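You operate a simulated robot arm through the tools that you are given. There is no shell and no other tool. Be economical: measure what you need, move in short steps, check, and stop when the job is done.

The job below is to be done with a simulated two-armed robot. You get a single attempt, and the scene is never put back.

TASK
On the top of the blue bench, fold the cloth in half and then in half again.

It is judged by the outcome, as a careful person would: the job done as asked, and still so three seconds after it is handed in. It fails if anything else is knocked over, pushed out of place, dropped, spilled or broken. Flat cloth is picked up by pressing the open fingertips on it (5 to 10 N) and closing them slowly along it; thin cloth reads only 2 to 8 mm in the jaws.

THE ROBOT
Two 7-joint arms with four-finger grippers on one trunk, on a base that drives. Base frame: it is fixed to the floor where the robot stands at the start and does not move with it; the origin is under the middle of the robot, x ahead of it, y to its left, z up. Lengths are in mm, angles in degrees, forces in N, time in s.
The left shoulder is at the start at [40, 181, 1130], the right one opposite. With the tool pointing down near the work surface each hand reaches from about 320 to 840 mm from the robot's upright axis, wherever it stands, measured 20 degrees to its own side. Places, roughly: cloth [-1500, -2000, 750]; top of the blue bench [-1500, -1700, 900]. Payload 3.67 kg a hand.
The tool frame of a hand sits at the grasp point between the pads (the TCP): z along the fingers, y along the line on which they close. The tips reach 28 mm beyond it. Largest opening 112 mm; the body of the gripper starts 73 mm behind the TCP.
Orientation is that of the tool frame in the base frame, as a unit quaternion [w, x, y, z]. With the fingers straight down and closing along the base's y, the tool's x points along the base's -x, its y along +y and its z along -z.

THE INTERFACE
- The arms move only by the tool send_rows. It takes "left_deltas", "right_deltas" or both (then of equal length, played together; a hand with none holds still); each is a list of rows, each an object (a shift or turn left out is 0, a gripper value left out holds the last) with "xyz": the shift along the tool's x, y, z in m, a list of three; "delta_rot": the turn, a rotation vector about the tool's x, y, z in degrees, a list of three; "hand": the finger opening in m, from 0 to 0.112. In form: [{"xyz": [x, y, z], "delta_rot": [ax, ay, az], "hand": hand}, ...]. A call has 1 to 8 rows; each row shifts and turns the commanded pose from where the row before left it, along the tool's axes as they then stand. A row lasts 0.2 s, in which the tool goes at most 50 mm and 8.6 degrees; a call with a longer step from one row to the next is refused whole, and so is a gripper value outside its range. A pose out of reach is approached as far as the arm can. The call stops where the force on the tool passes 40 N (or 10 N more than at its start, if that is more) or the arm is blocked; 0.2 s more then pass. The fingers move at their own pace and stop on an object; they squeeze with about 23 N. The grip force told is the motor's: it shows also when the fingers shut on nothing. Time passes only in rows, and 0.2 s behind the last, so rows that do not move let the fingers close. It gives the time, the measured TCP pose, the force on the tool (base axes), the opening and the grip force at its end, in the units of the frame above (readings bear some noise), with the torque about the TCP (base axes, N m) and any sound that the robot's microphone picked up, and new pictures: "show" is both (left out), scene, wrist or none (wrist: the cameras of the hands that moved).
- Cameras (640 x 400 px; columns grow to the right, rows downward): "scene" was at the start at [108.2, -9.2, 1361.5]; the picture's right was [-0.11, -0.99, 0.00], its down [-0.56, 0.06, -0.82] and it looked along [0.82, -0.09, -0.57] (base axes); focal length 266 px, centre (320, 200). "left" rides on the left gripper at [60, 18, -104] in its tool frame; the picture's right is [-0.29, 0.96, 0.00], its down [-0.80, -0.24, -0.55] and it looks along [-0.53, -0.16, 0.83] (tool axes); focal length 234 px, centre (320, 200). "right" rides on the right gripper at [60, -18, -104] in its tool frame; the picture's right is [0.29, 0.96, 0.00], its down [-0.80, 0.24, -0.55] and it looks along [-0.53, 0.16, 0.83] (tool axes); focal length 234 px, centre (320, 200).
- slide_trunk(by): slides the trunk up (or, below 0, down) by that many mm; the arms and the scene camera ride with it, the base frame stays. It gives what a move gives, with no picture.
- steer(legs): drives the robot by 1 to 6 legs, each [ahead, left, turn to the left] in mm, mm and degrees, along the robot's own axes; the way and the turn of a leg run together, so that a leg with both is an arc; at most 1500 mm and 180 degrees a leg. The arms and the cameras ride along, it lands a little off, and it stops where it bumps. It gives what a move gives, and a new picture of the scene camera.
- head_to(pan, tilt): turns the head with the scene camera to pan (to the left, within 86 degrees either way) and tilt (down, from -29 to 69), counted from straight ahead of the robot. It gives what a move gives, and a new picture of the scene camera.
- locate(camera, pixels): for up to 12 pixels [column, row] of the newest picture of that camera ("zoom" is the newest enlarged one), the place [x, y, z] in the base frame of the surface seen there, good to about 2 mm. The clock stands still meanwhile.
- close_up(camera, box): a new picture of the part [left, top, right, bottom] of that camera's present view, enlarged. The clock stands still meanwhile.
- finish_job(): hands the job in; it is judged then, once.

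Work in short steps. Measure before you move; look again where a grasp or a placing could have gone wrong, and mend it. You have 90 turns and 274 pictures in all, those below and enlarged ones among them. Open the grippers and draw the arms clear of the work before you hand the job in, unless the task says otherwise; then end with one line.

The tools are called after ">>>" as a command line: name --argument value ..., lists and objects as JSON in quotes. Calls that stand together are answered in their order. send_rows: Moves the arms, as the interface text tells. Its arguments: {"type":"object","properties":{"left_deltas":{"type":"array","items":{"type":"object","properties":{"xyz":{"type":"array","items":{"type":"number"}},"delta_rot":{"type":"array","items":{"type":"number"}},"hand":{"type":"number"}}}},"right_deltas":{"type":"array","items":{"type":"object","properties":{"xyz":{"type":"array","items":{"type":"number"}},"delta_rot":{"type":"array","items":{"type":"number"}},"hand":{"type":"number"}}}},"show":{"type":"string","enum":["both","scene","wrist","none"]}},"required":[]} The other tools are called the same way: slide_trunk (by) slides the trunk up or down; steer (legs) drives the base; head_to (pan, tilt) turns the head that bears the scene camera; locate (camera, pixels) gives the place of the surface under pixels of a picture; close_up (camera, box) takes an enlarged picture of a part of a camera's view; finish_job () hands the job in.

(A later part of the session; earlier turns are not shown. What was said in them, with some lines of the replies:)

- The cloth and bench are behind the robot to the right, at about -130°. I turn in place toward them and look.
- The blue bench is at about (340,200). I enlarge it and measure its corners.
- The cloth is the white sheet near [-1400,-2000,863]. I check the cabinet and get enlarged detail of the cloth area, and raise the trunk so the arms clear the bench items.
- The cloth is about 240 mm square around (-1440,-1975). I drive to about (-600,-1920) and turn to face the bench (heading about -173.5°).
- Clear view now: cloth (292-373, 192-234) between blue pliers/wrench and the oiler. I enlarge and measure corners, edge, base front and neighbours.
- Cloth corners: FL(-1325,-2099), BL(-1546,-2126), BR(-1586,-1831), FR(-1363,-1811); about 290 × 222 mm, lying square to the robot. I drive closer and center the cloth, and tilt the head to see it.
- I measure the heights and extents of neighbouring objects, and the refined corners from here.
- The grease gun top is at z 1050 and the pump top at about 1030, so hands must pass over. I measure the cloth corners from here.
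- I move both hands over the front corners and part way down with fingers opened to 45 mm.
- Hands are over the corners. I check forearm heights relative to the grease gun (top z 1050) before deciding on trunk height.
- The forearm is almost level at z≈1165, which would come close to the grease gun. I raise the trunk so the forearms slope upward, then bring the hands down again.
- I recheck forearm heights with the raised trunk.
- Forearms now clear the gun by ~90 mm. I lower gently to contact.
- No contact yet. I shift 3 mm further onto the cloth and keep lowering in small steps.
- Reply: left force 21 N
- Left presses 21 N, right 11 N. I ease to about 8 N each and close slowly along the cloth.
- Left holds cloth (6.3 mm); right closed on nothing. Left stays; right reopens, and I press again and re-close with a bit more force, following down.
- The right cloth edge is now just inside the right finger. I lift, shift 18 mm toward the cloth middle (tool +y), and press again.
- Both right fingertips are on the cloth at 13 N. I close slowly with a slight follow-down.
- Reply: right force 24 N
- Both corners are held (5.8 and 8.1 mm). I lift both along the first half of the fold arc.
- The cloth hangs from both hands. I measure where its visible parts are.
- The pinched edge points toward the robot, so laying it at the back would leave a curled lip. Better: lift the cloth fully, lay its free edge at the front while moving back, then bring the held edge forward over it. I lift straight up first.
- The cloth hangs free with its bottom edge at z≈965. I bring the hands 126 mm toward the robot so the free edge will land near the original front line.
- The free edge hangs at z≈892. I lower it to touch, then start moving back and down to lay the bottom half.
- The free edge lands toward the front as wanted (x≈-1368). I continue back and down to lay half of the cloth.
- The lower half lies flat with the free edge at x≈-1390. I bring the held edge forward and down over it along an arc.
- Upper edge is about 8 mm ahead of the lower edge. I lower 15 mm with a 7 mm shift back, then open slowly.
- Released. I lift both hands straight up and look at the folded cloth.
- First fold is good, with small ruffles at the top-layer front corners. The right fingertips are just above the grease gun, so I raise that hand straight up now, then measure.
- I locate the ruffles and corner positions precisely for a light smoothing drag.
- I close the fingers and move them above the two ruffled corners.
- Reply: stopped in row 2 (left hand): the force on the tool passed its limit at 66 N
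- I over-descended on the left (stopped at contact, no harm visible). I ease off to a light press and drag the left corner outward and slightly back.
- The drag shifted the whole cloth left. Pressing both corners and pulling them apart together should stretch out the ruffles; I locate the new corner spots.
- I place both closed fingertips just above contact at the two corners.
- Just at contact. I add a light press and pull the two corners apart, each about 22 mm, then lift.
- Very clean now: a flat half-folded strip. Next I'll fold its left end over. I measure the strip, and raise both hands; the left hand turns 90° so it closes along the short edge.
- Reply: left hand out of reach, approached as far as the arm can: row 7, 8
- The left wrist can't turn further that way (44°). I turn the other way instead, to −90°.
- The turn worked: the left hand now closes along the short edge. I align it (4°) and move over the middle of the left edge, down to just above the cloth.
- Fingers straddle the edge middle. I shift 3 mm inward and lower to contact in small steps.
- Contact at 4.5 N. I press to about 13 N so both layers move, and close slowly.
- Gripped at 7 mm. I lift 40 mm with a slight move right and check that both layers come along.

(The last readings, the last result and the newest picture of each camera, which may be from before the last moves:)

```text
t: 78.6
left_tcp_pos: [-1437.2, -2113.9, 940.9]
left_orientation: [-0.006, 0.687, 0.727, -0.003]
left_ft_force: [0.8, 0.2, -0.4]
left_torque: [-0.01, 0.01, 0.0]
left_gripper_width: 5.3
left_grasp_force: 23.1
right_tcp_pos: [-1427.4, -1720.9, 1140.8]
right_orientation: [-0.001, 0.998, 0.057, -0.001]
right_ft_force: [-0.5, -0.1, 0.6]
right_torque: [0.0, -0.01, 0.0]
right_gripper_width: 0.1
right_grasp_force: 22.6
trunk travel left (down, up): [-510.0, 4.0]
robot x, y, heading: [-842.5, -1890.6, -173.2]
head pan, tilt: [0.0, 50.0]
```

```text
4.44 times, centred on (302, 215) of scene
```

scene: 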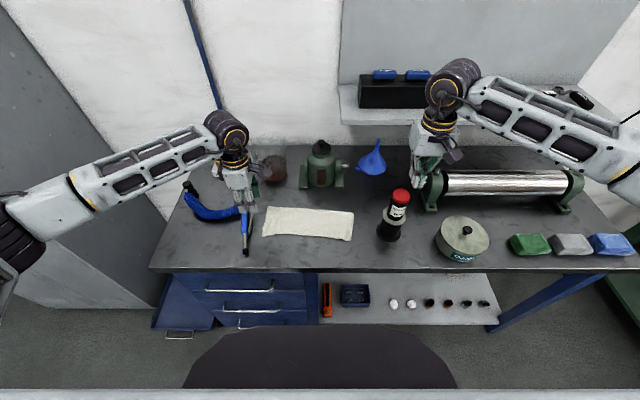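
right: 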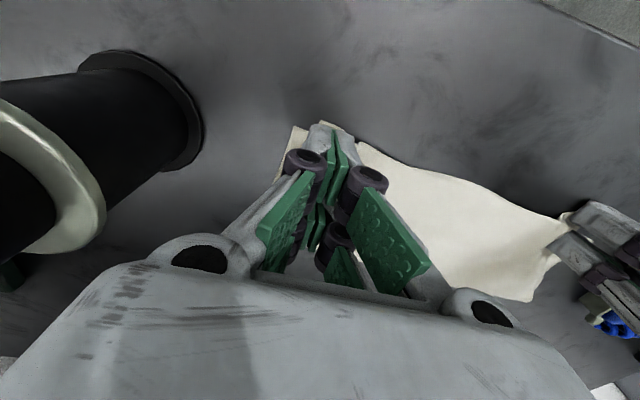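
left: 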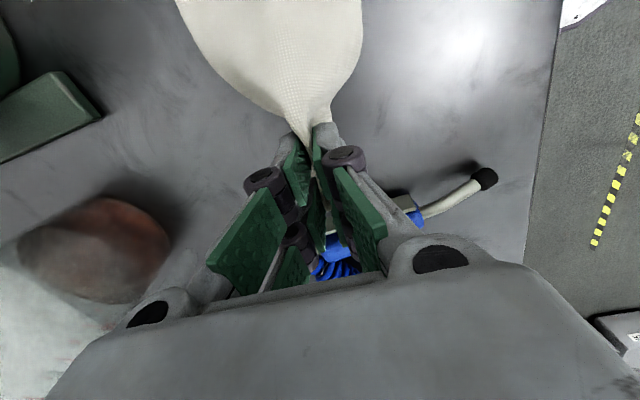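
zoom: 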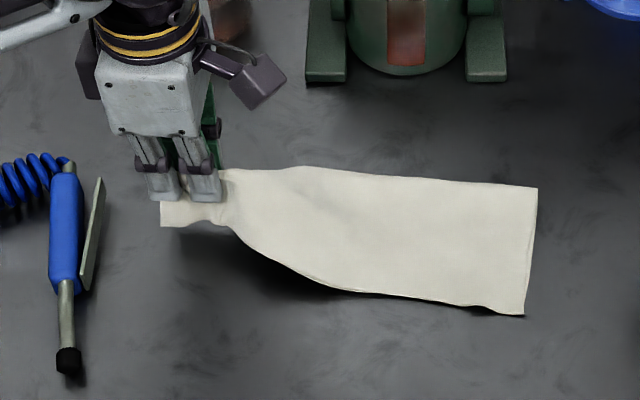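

Both layers are held. I lift straight up about 250 mm so the cloth hangs free.

>>> send_rows --left_deltas '[{"xyz": [0.003, 0, -0.03]}, {"xyz": [0.003, 0, -0.03]}, {"xyz": [0.003, 0, -0.032]}, {"xyz": [0, 0, -0.032]}, {"xyz": [0, 0, -0.032]}, {"xyz": [0, 0, -0.032]}, {"xyz": [0, 0, -0.032]}, {"xyz": [0, 0, -0.03]}]' --show "scene"

>>> close_up --camera "scene" --box '[200, 80, 400, 205]'

```text
t: 80.4
left_tcp_pos: [-1434.3, -2106.2, 1192.1]
left_orientation: [-0.007, 0.687, 0.726, -0.002]
left_ft_force: [0.4, -0.3, -1.0]
left_torque: [-0.01, 0.02, 0.04]
left_gripper_width: 5.6
left_grasp_force: 22.5
right_tcp_pos: [-1427.1, -1719.3, 1141.8]
right_orientation: [-0.001, 0.998, 0.057, 0.001]
right_ft_force: [0.1, -0.9, 0.1]
right_torque: [0.01, 0.01, 0.02]
right_gripper_width: 0.1
right_grasp_force: 22.8
trunk travel left (down, up): [-510.0, 4.0]
robot x, y, heading: [-842.7, -1892.1, -173.1]
head pan, tilt: [0.0, 50.0]
```

scene: 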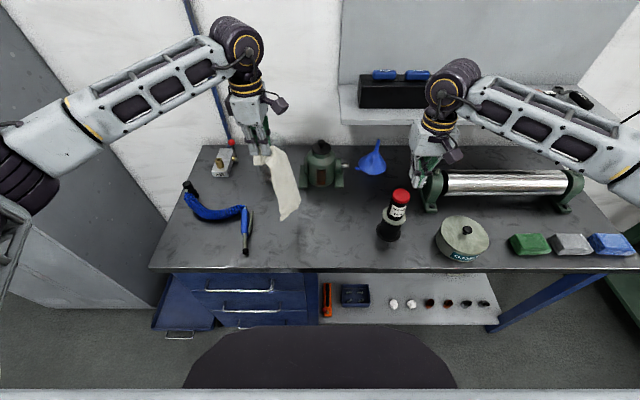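

```text
3.20 times, centred on (300, 142) of scene
```

zoom: 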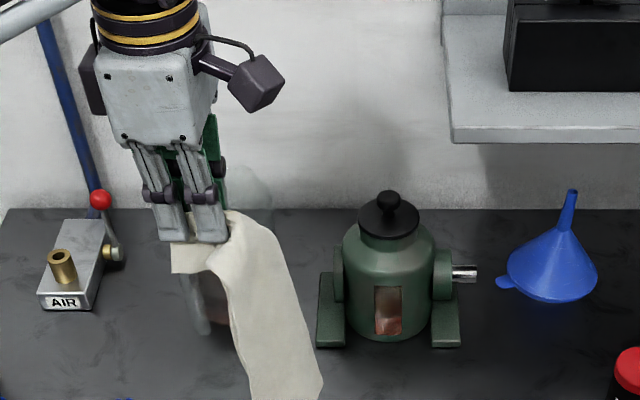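

>>> close_up --camera "scene" --box '[220, 130, 348, 210]'

>>> locate --camera "scene" --pixels '[[282, 219], [298, 204], [285, 205], [280, 180], [282, 150], [270, 150], [275, 200], [258, 163], [290, 213]]'

```text
5.00 times, centred on (284, 170) of scene
```

zoom: 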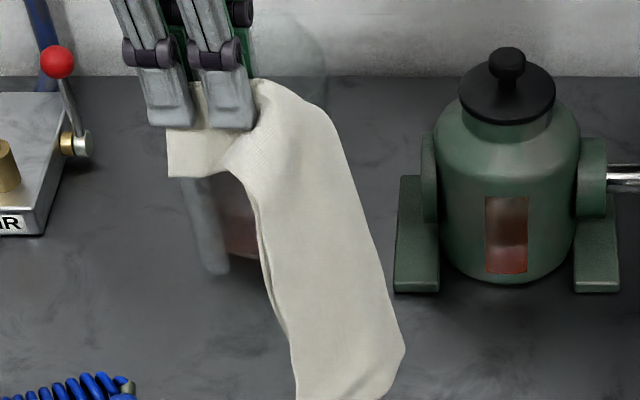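

```text
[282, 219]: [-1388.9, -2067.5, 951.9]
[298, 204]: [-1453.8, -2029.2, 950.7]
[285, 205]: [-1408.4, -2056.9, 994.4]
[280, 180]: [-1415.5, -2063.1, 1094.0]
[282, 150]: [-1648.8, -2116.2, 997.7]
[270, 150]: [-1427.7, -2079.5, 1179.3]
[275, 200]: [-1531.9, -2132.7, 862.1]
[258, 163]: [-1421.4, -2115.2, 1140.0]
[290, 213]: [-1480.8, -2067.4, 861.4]
```

The free end hangs at z≈950. I lower until it nearly touches, then begin laying it while moving right.

>>> send_rows --left_deltas '[{"xyz": [-0.01, 0, 0.025]}, {"xyz": [-0.01, 0, 0.025]}, {"xyz": [0, 0, 0.02]}, {"xyz": [0, 0, 0.015]}, {"xyz": [0.006, 0, 0.006]}, {"xyz": [0.008, 0, 0.006]}, {"xyz": [0.008, 0, 0.006]}, {"xyz": [0.008, 0, 0.006]}]' --show "none"

>>> close_up --camera "scene" --box '[200, 130, 392, 250]'

```text
t: 82.2
left_tcp_pos: [-1437.7, -2095.5, 1082.0]
left_orientation: [-0.006, 0.687, 0.727, -0.002]
left_ft_force: [-0.1, 1.3, 0.6]
left_torque: [-0.01, 0.03, 0.04]
left_gripper_width: 5.3
left_grasp_force: 23.0
right_tcp_pos: [-1426.9, -1718.9, 1140.9]
right_orientation: [-0.001, 0.998, 0.057, 0.0]
right_ft_force: [-0.6, 0.2, 0.2]
right_torque: [-0.02, -0.01, -0.02]
right_gripper_width: 0.0
right_grasp_force: 22.7
trunk travel left (down, up): [-510.0, 4.0]
robot x, y, heading: [-842.7, -1891.3, -173.2]
head pan, tilt: [0.0, 50.0]
```

```text
3.33 times, centred on (296, 190) of scene
```

zoom: 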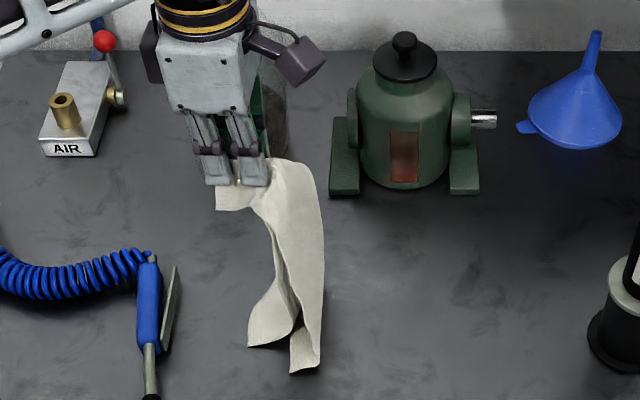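

>>> close_up --camera "scene" --box '[240, 165, 336, 250]'

>>> locate --camera "zoom" --pixels '[[240, 315], [180, 325], [350, 385], [390, 385], [400, 300], [300, 270], [375, 150], [330, 330]]'

```text
4.71 times, centred on (288, 208) of scene
```

zoom: 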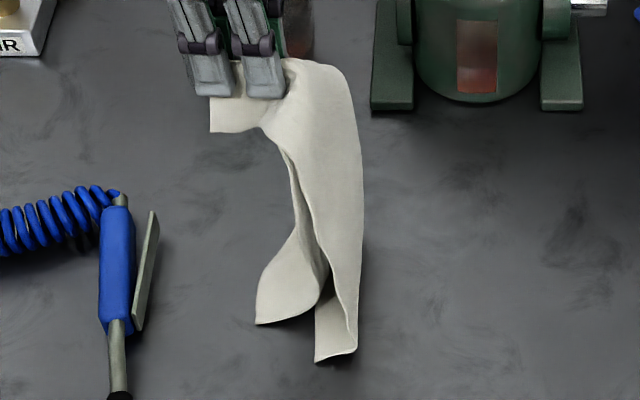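

```text
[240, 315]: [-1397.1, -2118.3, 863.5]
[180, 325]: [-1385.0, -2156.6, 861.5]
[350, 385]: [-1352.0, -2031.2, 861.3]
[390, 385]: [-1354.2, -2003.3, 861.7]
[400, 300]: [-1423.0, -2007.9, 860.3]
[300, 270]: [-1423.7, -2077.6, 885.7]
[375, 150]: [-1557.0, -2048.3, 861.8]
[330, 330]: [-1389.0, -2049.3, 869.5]
```

The two layers have opened like a book at the bottom. I raise slightly and pull right so both free edges trail left on the table and close up.

>>> send_rows --left_deltas '[{"xyz": [0, 0, -0.02]}, {"xyz": [0.012, 0, -0.005]}, {"xyz": [0.015, 0, 0]}, {"xyz": [0.015, 0, 0]}, {"xyz": [0.015, 0, 0]}, {"xyz": [0.015, 0, 0]}]' --show "none"

>>> close_up --camera "scene" --box '[240, 150, 400, 250]'

```text
t: 83.6
left_tcp_pos: [-1440.0, -2025.4, 1108.1]
left_orientation: [-0.006, 0.687, 0.726, -0.002]
left_ft_force: [-0.3, 0.4, -0.6]
left_torque: [0.0, 0.0, -0.03]
left_gripper_width: 5.3
left_grasp_force: 22.8
right_tcp_pos: [-1427.1, -1717.7, 1140.4]
right_orientation: [-0.001, 0.998, 0.058, 0.0]
right_ft_force: [0.1, -0.8, 0.2]
right_torque: [-0.02, -0.01, 0.03]
right_gripper_width: 0.1
right_grasp_force: 23.0
trunk travel left (down, up): [-510.0, 4.0]
robot x, y, heading: [-837.6, -1890.6, -173.2]
head pan, tilt: [0.0, 50.0]
```

```text
4.00 times, centred on (320, 200) of scene
```

zoom: 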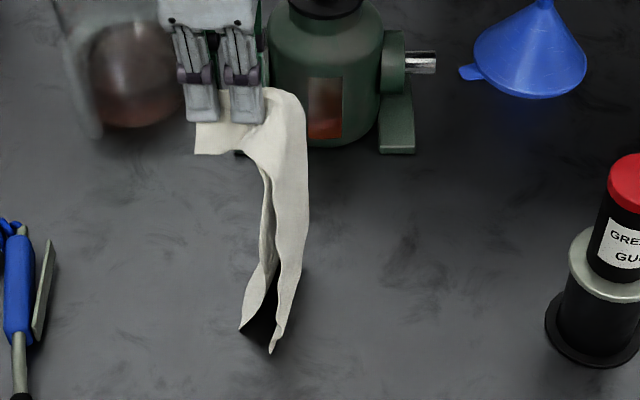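

The layers came closer together. I check the corner positions, then continue laying.

>>> locate --camera "zoom" --pixels '[[243, 326], [271, 348], [300, 270], [262, 310], [285, 300], [215, 145], [300, 200], [295, 110]]'

>>> send_rows --left_deltas '[{"xyz": [0.012, 0, 0.008]}, {"xyz": [0.012, 0, 0.008]}, {"xyz": [0.012, 0, 0.01]}, {"xyz": [0.012, 0, 0.012]}, {"xyz": [0.012, 0, 0.012]}]' --show "none"

>>> close_up --camera "scene" --box '[240, 150, 400, 250]'

```text
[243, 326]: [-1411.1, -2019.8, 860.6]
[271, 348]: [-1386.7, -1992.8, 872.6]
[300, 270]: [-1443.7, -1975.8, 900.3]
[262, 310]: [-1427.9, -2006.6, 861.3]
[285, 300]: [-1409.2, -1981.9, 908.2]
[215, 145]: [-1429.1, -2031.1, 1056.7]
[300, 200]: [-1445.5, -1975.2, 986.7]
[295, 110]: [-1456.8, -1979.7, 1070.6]
```

```text
t: 84.8
left_tcp_pos: [-1444.8, -1961.9, 1058.3]
left_orientation: [-0.007, 0.687, 0.727, -0.002]
left_ft_force: [0.1, -0.2, 0.0]
left_torque: [0.01, -0.02, -0.01]
left_gripper_width: 5.3
left_grasp_force: 23.0
right_tcp_pos: [-1426.7, -1719.8, 1141.0]
right_orientation: [0.0, 0.998, 0.058, -0.001]
right_ft_force: [-0.6, 0.5, 0.4]
right_torque: [-0.03, 0.0, -0.02]
right_gripper_width: 0.0
right_grasp_force: 23.1
trunk travel left (down, up): [-510.0, 4.0]
robot x, y, heading: [-841.1, -1891.5, -173.4]
head pan, tilt: [0.0, 50.0]
```

```text
4.00 times, centred on (320, 200) of scene
```

zoom: 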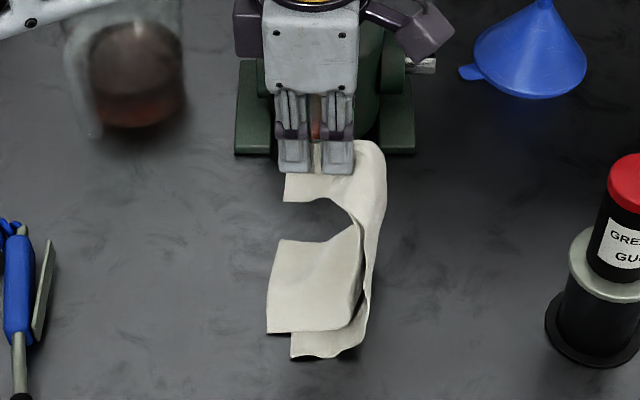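

Both layers now trail left and are lying together. I continue right and down.

>>> send_rows --left_deltas '[{"xyz": [0.01, 0, 0.01]}, {"xyz": [0.01, 0, 0.01]}, {"xyz": [0.01, 0, 0.01]}, {"xyz": [0.01, 0, 0.01]}, {"xyz": [0.01, 0, 0.01]}, {"xyz": [0.01, 0, 0.01]}]' --show "none"

>>> close_up --camera "scene" --box '[240, 150, 400, 250]'

>>> locate --camera "zoom" --pixels '[[270, 325], [282, 245], [295, 350], [340, 340], [385, 330], [400, 280], [400, 250], [340, 290], [410, 180], [330, 195]]'

```text
t: 86.2
left_tcp_pos: [-1447.6, -1901.4, 999.3]
left_orientation: [-0.007, 0.688, 0.726, -0.002]
left_ft_force: [0.8, 1.4, 0.4]
left_torque: [-0.04, -0.02, 0.0]
left_gripper_width: 5.4
left_grasp_force: 23.0
right_tcp_pos: [-1428.6, -1718.2, 1141.2]
right_orientation: [0.0, 0.998, 0.057, -0.001]
right_ft_force: [0.6, -0.6, -0.6]
right_torque: [0.01, -0.02, -0.03]
right_gripper_width: 0.1
right_grasp_force: 22.7
trunk travel left (down, up): [-510.0, 4.0]
robot x, y, heading: [-837.3, -1889.2, -173.3]
head pan, tilt: [0.0, 50.0]
```

```text
4.00 times, centred on (320, 200) of scene
```

zoom: 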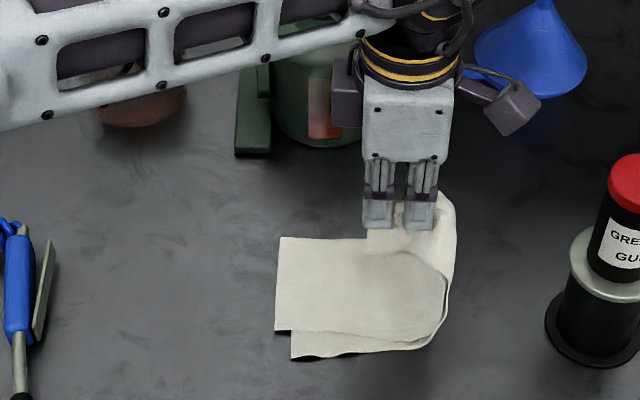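

```text
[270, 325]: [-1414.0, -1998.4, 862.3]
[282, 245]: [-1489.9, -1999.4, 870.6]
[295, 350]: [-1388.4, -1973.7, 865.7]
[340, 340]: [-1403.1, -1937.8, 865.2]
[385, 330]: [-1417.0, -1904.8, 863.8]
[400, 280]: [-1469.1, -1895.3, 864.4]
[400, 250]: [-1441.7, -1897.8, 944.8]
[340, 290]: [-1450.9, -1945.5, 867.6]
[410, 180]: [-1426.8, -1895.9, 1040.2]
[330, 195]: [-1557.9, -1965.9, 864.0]
```

Nicely laid. I go 20 mm further right and down, then bring the held edge back left over the free edge.

>>> send_rows --left_deltas '[{"xyz": [0.01, 0, 0.01]}, {"xyz": [0.01, 0, 0.01]}, {"xyz": [-0.01, 0, 0]}, {"xyz": [-0.014, 0, 0]}, {"xyz": [-0.015, 0, 0]}, {"xyz": [-0.015, 0, 0.002]}, {"xyz": [-0.015, 0, 0.006]}, {"xyz": [-0.012, 0, 0.012]}]' --show "none"

>>> close_up --camera "scene" --box '[240, 150, 400, 250]'

>>> locate --camera "zoom" --pixels '[[272, 325], [282, 245], [295, 350], [340, 340], [385, 330], [400, 280], [440, 290], [440, 240], [310, 250], [300, 270]]'

```text
t: 88.0
left_tcp_pos: [-1445.8, -1962.5, 959.0]
left_orientation: [-0.006, 0.687, 0.727, -0.002]
left_ft_force: [0.1, -0.3, 0.4]
left_torque: [-0.01, -0.03, 0.02]
left_gripper_width: 5.5
left_grasp_force: 22.9
right_tcp_pos: [-1427.1, -1720.5, 1141.3]
right_orientation: [-0.001, 0.998, 0.058, 0.0]
right_ft_force: [0.0, -0.6, 0.3]
right_torque: [0.01, -0.03, 0.02]
right_gripper_width: 0.0
right_grasp_force: 22.5
trunk travel left (down, up): [-510.0, 4.0]
robot x, y, heading: [-844.6, -1891.2, -173.4]
head pan, tilt: [0.0, 50.0]
```

```text
4.00 times, centred on (320, 200) of scene
```

zoom: 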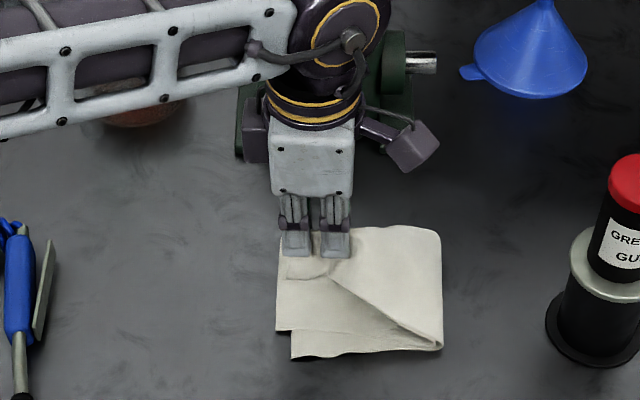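

```text
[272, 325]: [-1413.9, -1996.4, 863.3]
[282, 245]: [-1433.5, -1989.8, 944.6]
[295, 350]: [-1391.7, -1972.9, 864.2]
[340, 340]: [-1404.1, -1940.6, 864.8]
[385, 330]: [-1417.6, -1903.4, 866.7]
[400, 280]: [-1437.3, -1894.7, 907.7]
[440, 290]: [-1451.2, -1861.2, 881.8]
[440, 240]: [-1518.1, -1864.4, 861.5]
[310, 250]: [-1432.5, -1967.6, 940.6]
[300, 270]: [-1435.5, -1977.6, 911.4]
```

Good shape. I lower the held edge to the free edge and open slowly.

>>> send_rows --left_deltas '[{"xyz": [-0.008, 0, 0.012]}, {"xyz": [-0.007, 0, 0.014]}, {"xyz": [-0.005, 0, 0.014]}, {"xyz": [-0.002, 0, 0.014]}, {"xyz": [0, 0, 0.007]}, {}]' --show "wrist"

>>> close_up --camera "scene" --box '[240, 160, 384, 250]'

```text
t: 89.4
left_tcp_pos: [-1445.3, -1984.3, 897.2]
left_orientation: [-0.007, 0.687, 0.726, -0.003]
left_ft_force: [0.0, 0.2, 1.7]
left_torque: [0.04, 0.03, -0.03]
left_gripper_width: 5.5
left_grasp_force: 23.1
right_tcp_pos: [-1427.4, -1719.3, 1141.3]
right_orientation: [-0.001, 0.998, 0.058, 0.001]
right_ft_force: [-0.4, 0.0, -0.6]
right_torque: [0.01, -0.04, -0.02]
right_gripper_width: 0.0
right_grasp_force: 23.4
trunk travel left (down, up): [-510.0, 4.0]
robot x, y, heading: [-845.1, -1890.9, -173.3]
head pan, tilt: [0.0, 50.0]
```

left: 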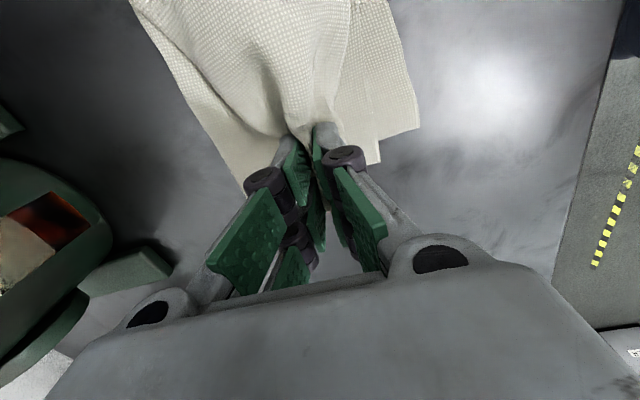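

```text
4.44 times, centred on (312, 205) of scene
```

zoom: 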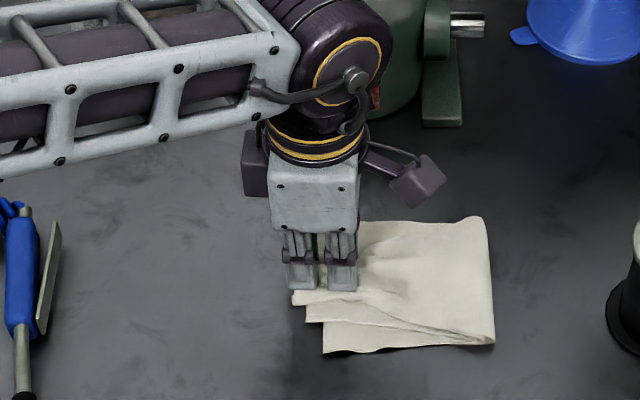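

I open the fingers slowly and widely, in light contact, so they spread the bunched edge.

>>> send_rows --left_deltas '[{"xyz": [0, 0, 0.002], "hand": 0.012}, {"hand": 0.022}, {"hand": 0.032}, {"hand": 0.042}, {"hand": 0.052}, {"hand": 0.062}, {"hand": 0.07}, {}]' --show "wrist"

>>> send_rows --left_deltas '[{"xyz": [0, 0, -0.03]}, {"xyz": [0, 0, -0.05]}, {"xyz": [0, 0, -0.05]}, {"xyz": [0, 0, -0.05]}, {"xyz": [-0.05, 0, -0.02]}, {"xyz": [-0.05, 0, 0]}, {"xyz": [-0.05, 0, 0]}, {}]' --show "none"

>>> close_up --camera "scene" --box '[250, 180, 378, 260]'

```text
t: 91.2
left_tcp_pos: [-1445.0, -1985.8, 895.2]
left_orientation: [-0.007, 0.687, 0.727, -0.002]
left_ft_force: [0.7, 0.3, -0.1]
left_torque: [0.04, 0.0, -0.01]
left_gripper_width: 70.1
left_grasp_force: 0.0
right_tcp_pos: [-1427.9, -1720.3, 1142.0]
right_orientation: [-0.001, 0.998, 0.057, 0.0]
right_ft_force: [0.4, 1.1, 0.5]
right_torque: [-0.03, 0.0, 0.01]
right_gripper_width: 0.0
right_grasp_force: 22.8
trunk travel left (down, up): [-510.0, 4.0]
robot x, y, heading: [-842.3, -1893.2, -173.4]
head pan, tilt: [0.0, 50.0]
```

left: 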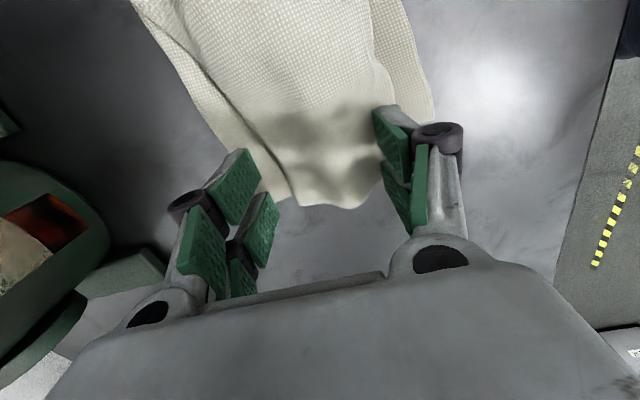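

```text
refused: row 5 steps farther than a row can; nothing moved
```

```text
5.00 times, centred on (314, 220) of scene
```

zoom: 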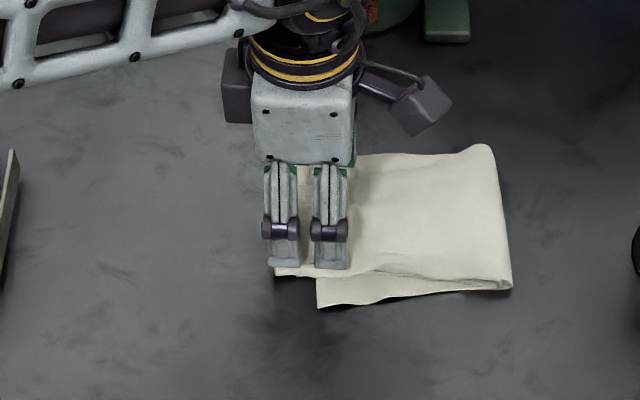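

The fold has dropped and unbunched well. I lift the left hand straight up and away to look.

>>> send_rows --left_deltas '[{"xyz": [0, 0, -0.03]}, {"xyz": [0, 0, -0.045]}, {"xyz": [0, 0, -0.045]}, {"xyz": [0, 0, -0.045]}, {"xyz": [-0.045, 0, 0]}, {"xyz": [-0.045, 0, 0]}, {"xyz": [-0.045, 0, 0]}, {}]' --show "none"

>>> close_up --camera "scene" --box '[250, 180, 378, 260]'

>>> locate --camera "zoom" --pixels '[[488, 148], [508, 285], [320, 303], [278, 275], [300, 165], [370, 160], [400, 230], [350, 280], [280, 200], [285, 240]]'

```text
t: 93.0
left_tcp_pos: [-1434.8, -2121.4, 1059.2]
left_orientation: [-0.007, 0.688, 0.726, -0.003]
left_ft_force: [0.2, 0.2, 0.1]
left_torque: [0.01, -0.02, -0.01]
left_gripper_width: 69.8
left_grasp_force: 0.0
right_tcp_pos: [-1427.5, -1719.0, 1141.2]
right_orientation: [0.0, 0.998, 0.057, 0.0]
right_ft_force: [-0.3, -0.4, 0.1]
right_torque: [0.02, 0.01, 0.02]
right_gripper_width: 0.0
right_grasp_force: 23.3
trunk travel left (down, up): [-510.0, 4.0]
robot x, y, heading: [-840.0, -1893.6, -173.5]
head pan, tilt: [0.0, 50.0]
```

```text
5.00 times, centred on (314, 220) of scene
```

zoom: 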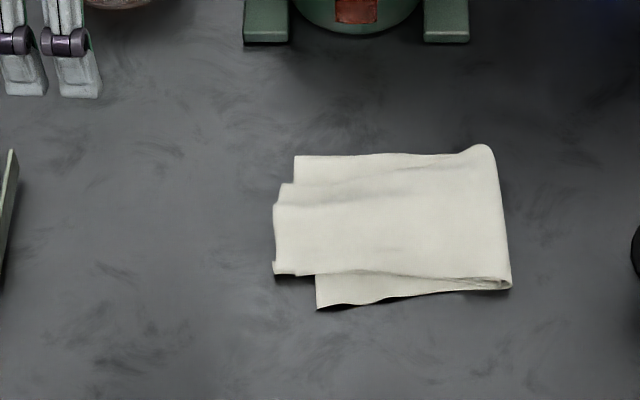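

```text
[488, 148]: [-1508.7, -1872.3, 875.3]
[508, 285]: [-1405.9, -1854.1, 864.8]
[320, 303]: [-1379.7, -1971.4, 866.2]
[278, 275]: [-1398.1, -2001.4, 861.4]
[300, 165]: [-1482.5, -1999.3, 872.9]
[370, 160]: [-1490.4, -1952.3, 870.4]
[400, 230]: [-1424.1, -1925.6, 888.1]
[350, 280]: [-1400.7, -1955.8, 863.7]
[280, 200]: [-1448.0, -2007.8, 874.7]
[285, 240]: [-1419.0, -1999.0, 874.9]
```

Folded to about 145 × 105 mm. The top flap's left end is still a bit gathered; I'll press the left fingertips on it and spread them along the edge. First I return above it.

>>> send_rows --left_deltas '[{"xyz": [0.0445, 0.0018, 0], "hand": 0.03}, {"xyz": [0.0445, 0.0018, 0]}, {"xyz": [0.0445, 0.0018, 0]}, {"xyz": [0, 0, 0.045]}, {"xyz": [0, 0, 0.045]}, {"xyz": [0, 0, 0.045]}, {"xyz": [0, 0, 0.022]}, {}]' --show "wrist"

>>> send_rows --left_deltas '[{"xyz": [0, 0, 0.004]}, {"xyz": [0, 0, 0.003]}, {}]' --show "none"

```text
t: 94.8
left_tcp_pos: [-1440.0, -1986.5, 903.2]
left_orientation: [-0.007, 0.687, 0.727, -0.002]
left_ft_force: [-0.6, 0.3, 1.3]
left_torque: [0.02, -0.03, -0.01]
left_gripper_width: 30.1
left_grasp_force: 0.1
right_tcp_pos: [-1427.3, -1718.6, 1141.1]
right_orientation: [-0.001, 0.998, 0.057, 0.0]
right_ft_force: [0.6, 0.1, -0.5]
right_torque: [-0.01, 0.02, 0.0]
right_gripper_width: 0.0
right_grasp_force: 23.0
trunk travel left (down, up): [-510.0, 4.0]
robot x, y, heading: [-839.5, -1889.3, -173.3]
head pan, tilt: [0.0, 50.0]
```

left: 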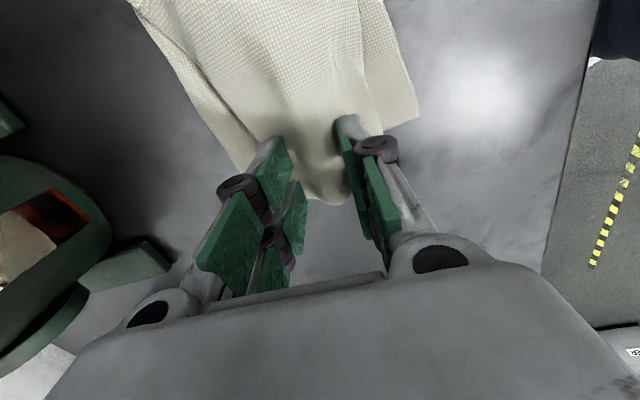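

```text
t: 95.6
left_tcp_pos: [-1438.8, -1985.9, 894.9]
left_orientation: [-0.006, 0.687, 0.727, -0.002]
left_ft_force: [0.7, 0.9, 0.2]
left_torque: [0.0, 0.0, 0.04]
left_gripper_width: 30.0
left_grasp_force: 0.1
right_tcp_pos: [-1426.6, -1719.4, 1141.9]
right_orientation: [-0.001, 0.998, 0.057, 0.0]
right_ft_force: [0.2, 0.3, 0.0]
right_torque: [0.0, 0.02, 0.01]
right_gripper_width: 0.0
right_grasp_force: 22.4
trunk travel left (down, up): [-510.0, 4.0]
robot x, y, heading: [-842.7, -1891.9, -173.4]
head pan, tilt: [0.0, 50.0]
```

>>> send_rows --left_deltas '[{"xyz": [0, 0, 0.0025]}, {"xyz": [0, 0, 0.0015]}, {}]' --show "none"

```text
t: 96.4
left_tcp_pos: [-1439.7, -1986.5, 893.1]
left_orientation: [-0.007, 0.687, 0.727, -0.002]
left_ft_force: [-0.2, 0.5, 3.2]
left_torque: [-0.02, -0.02, 0.0]
left_gripper_width: 30.3
left_grasp_force: 0.1
right_tcp_pos: [-1426.8, -1718.9, 1141.4]
right_orientation: [0.0, 0.998, 0.058, -0.001]
right_ft_force: [-0.3, -0.2, -0.9]
right_torque: [0.04, -0.01, 0.01]
right_gripper_width: 0.0
right_grasp_force: 22.6
trunk travel left (down, up): [-510.0, 4.0]
robot x, y, heading: [-842.7, -1892.5, -173.4]
head pan, tilt: [0.0, 50.0]
```

Light contact (3 N). I press slightly more and open slowly to spread the flap, then lift.

>>> send_rows --left_deltas '[{"xyz": [0, 0, 0.0005], "hand": 0.036}, {"hand": 0.044}, {"hand": 0.052}, {"hand": 0.06}, {"hand": 0.068}, {"hand": 0.074}, {}, {"xyz": [0, 0, -0.03]}]' --show "none"

>>> send_rows --left_deltas '[{"xyz": [0, 0, -0.045]}, {"xyz": [0, 0, -0.045]}, {"xyz": [0, 0, -0.045]}, {"xyz": [-0.045, 0, 0]}, {"xyz": [-0.045, 0, 0]}, {"xyz": [-0.045, 0, 0]}]' --show "none"

>>> close_up --camera "scene" --box '[250, 180, 378, 260]'

```text
t: 98.2
left_tcp_pos: [-1438.4, -1985.8, 921.0]
left_orientation: [-0.006, 0.687, 0.727, -0.002]
left_ft_force: [0.1, -0.8, -1.4]
left_torque: [-0.01, 0.02, 0.0]
left_gripper_width: 74.1
left_grasp_force: 0.1
right_tcp_pos: [-1425.8, -1719.2, 1141.5]
right_orientation: [-0.001, 0.998, 0.057, 0.0]
right_ft_force: [0.1, -1.0, -0.3]
right_torque: [0.02, 0.0, -0.01]
right_gripper_width: 0.2
right_grasp_force: 23.4
trunk travel left (down, up): [-510.0, 4.0]
robot x, y, heading: [-840.2, -1892.0, -173.2]
head pan, tilt: [0.0, 50.0]
```

```text
t: 99.6
left_tcp_pos: [-1429.6, -2122.7, 1056.0]
left_orientation: [-0.007, 0.688, 0.726, -0.001]
left_ft_force: [0.5, -0.1, -0.3]
left_torque: [0.01, 0.04, 0.0]
left_gripper_width: 74.0
left_grasp_force: 0.0
right_tcp_pos: [-1427.8, -1720.2, 1142.4]
right_orientation: [-0.001, 0.998, 0.057, 0.0]
right_ft_force: [0.2, 0.1, 0.4]
right_torque: [0.01, 0.03, -0.01]
right_gripper_width: 0.0
right_grasp_force: 23.1
trunk travel left (down, up): [-510.0, 4.0]
robot x, y, heading: [-838.9, -1891.7, -173.6]
head pan, tilt: [0.0, 50.0]
```

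```text
5.00 times, centred on (314, 220) of scene
```

zoom: 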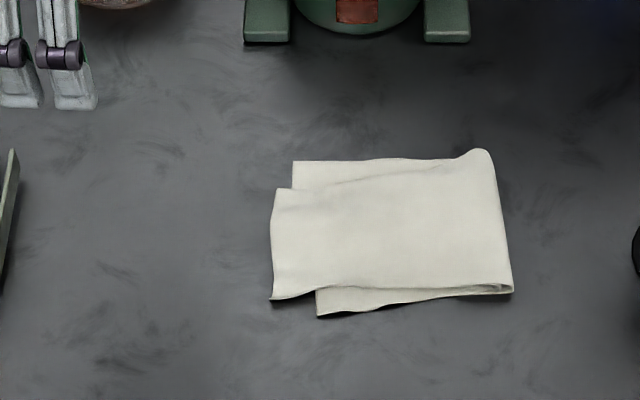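

The quarter fold is neat and flat now. I raise the left hand, back the base away, and check the whole bench.

>>> send_rows --left_deltas '[{"xyz": [0, 0, -0.045]}, {"xyz": [0, 0, -0.045]}, {}]' --right_deltas '[{"xyz": [0, 0, -0.03], "hand": 0.06}, {"xyz": [0, 0, -0.03]}, {}]' --show "none"

>>> steer --legs '[[-300, 0, 0]]'

>>> close_up --camera "scene" --box '[200, 110, 440, 260]'

```text
t: 100.4
left_tcp_pos: [-1428.6, -2122.8, 1145.3]
left_orientation: [-0.006, 0.687, 0.727, -0.002]
left_ft_force: [-0.3, -0.2, -0.8]
left_torque: [-0.04, -0.02, -0.01]
left_gripper_width: 74.1
left_grasp_force: 0.1
right_tcp_pos: [-1428.7, -1720.3, 1200.4]
right_orientation: [-0.001, 0.998, 0.058, 0.0]
right_ft_force: [0.4, -1.0, -0.2]
right_torque: [-0.02, -0.02, -0.02]
right_gripper_width: 60.0
right_grasp_force: 0.1
trunk travel left (down, up): [-510.0, 4.0]
robot x, y, heading: [-842.8, -1889.7, -173.7]
head pan, tilt: [0.0, 50.0]
```

```text
t: 102.5
left_tcp_pos: [-1133.0, -2090.2, 1144.5]
left_orientation: [-0.007, 0.686, 0.727, -0.002]
left_ft_force: [-0.6, 0.9, -0.5]
left_torque: [-0.01, -0.04, 0.01]
left_gripper_width: 74.2
left_grasp_force: 0.2
right_tcp_pos: [-1132.8, -1686.0, 1200.4]
right_orientation: [-0.001, 0.998, 0.059, 0.0]
right_ft_force: [0.2, -1.1, 1.0]
right_torque: [0.0, -0.06, 0.01]
right_gripper_width: 60.0
right_grasp_force: 0.0
trunk travel left (down, up): [-510.0, 4.0]
robot x, y, heading: [-545.8, -1856.4, -173.3]
head pan, tilt: [0.0, 50.0]
```

scene: 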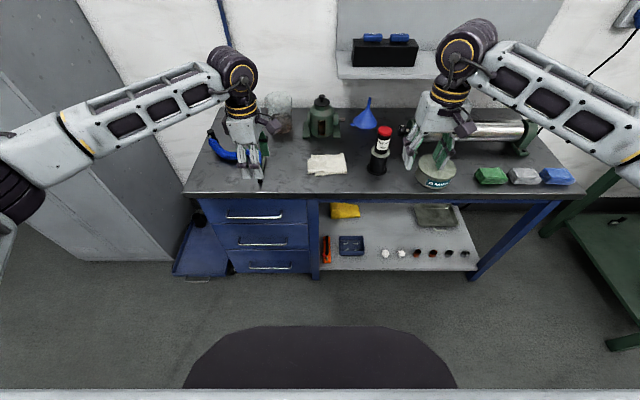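

```text
2.67 times, centred on (320, 185) of scene
```

zoom: 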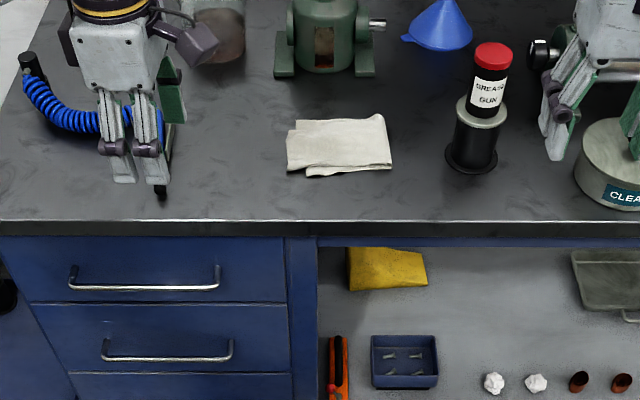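

The cloth lies folded in quarters on the bench, everything around it is in place, and the grippers are open and clear. I hand the job in.

>>> finish_job

```text
The job is handed in.
```

The cloth is folded in half and in half again on top of the blue bench, with its layers misaligned by up to about 28 mm at the left end; nothing else was knocked over or moved.
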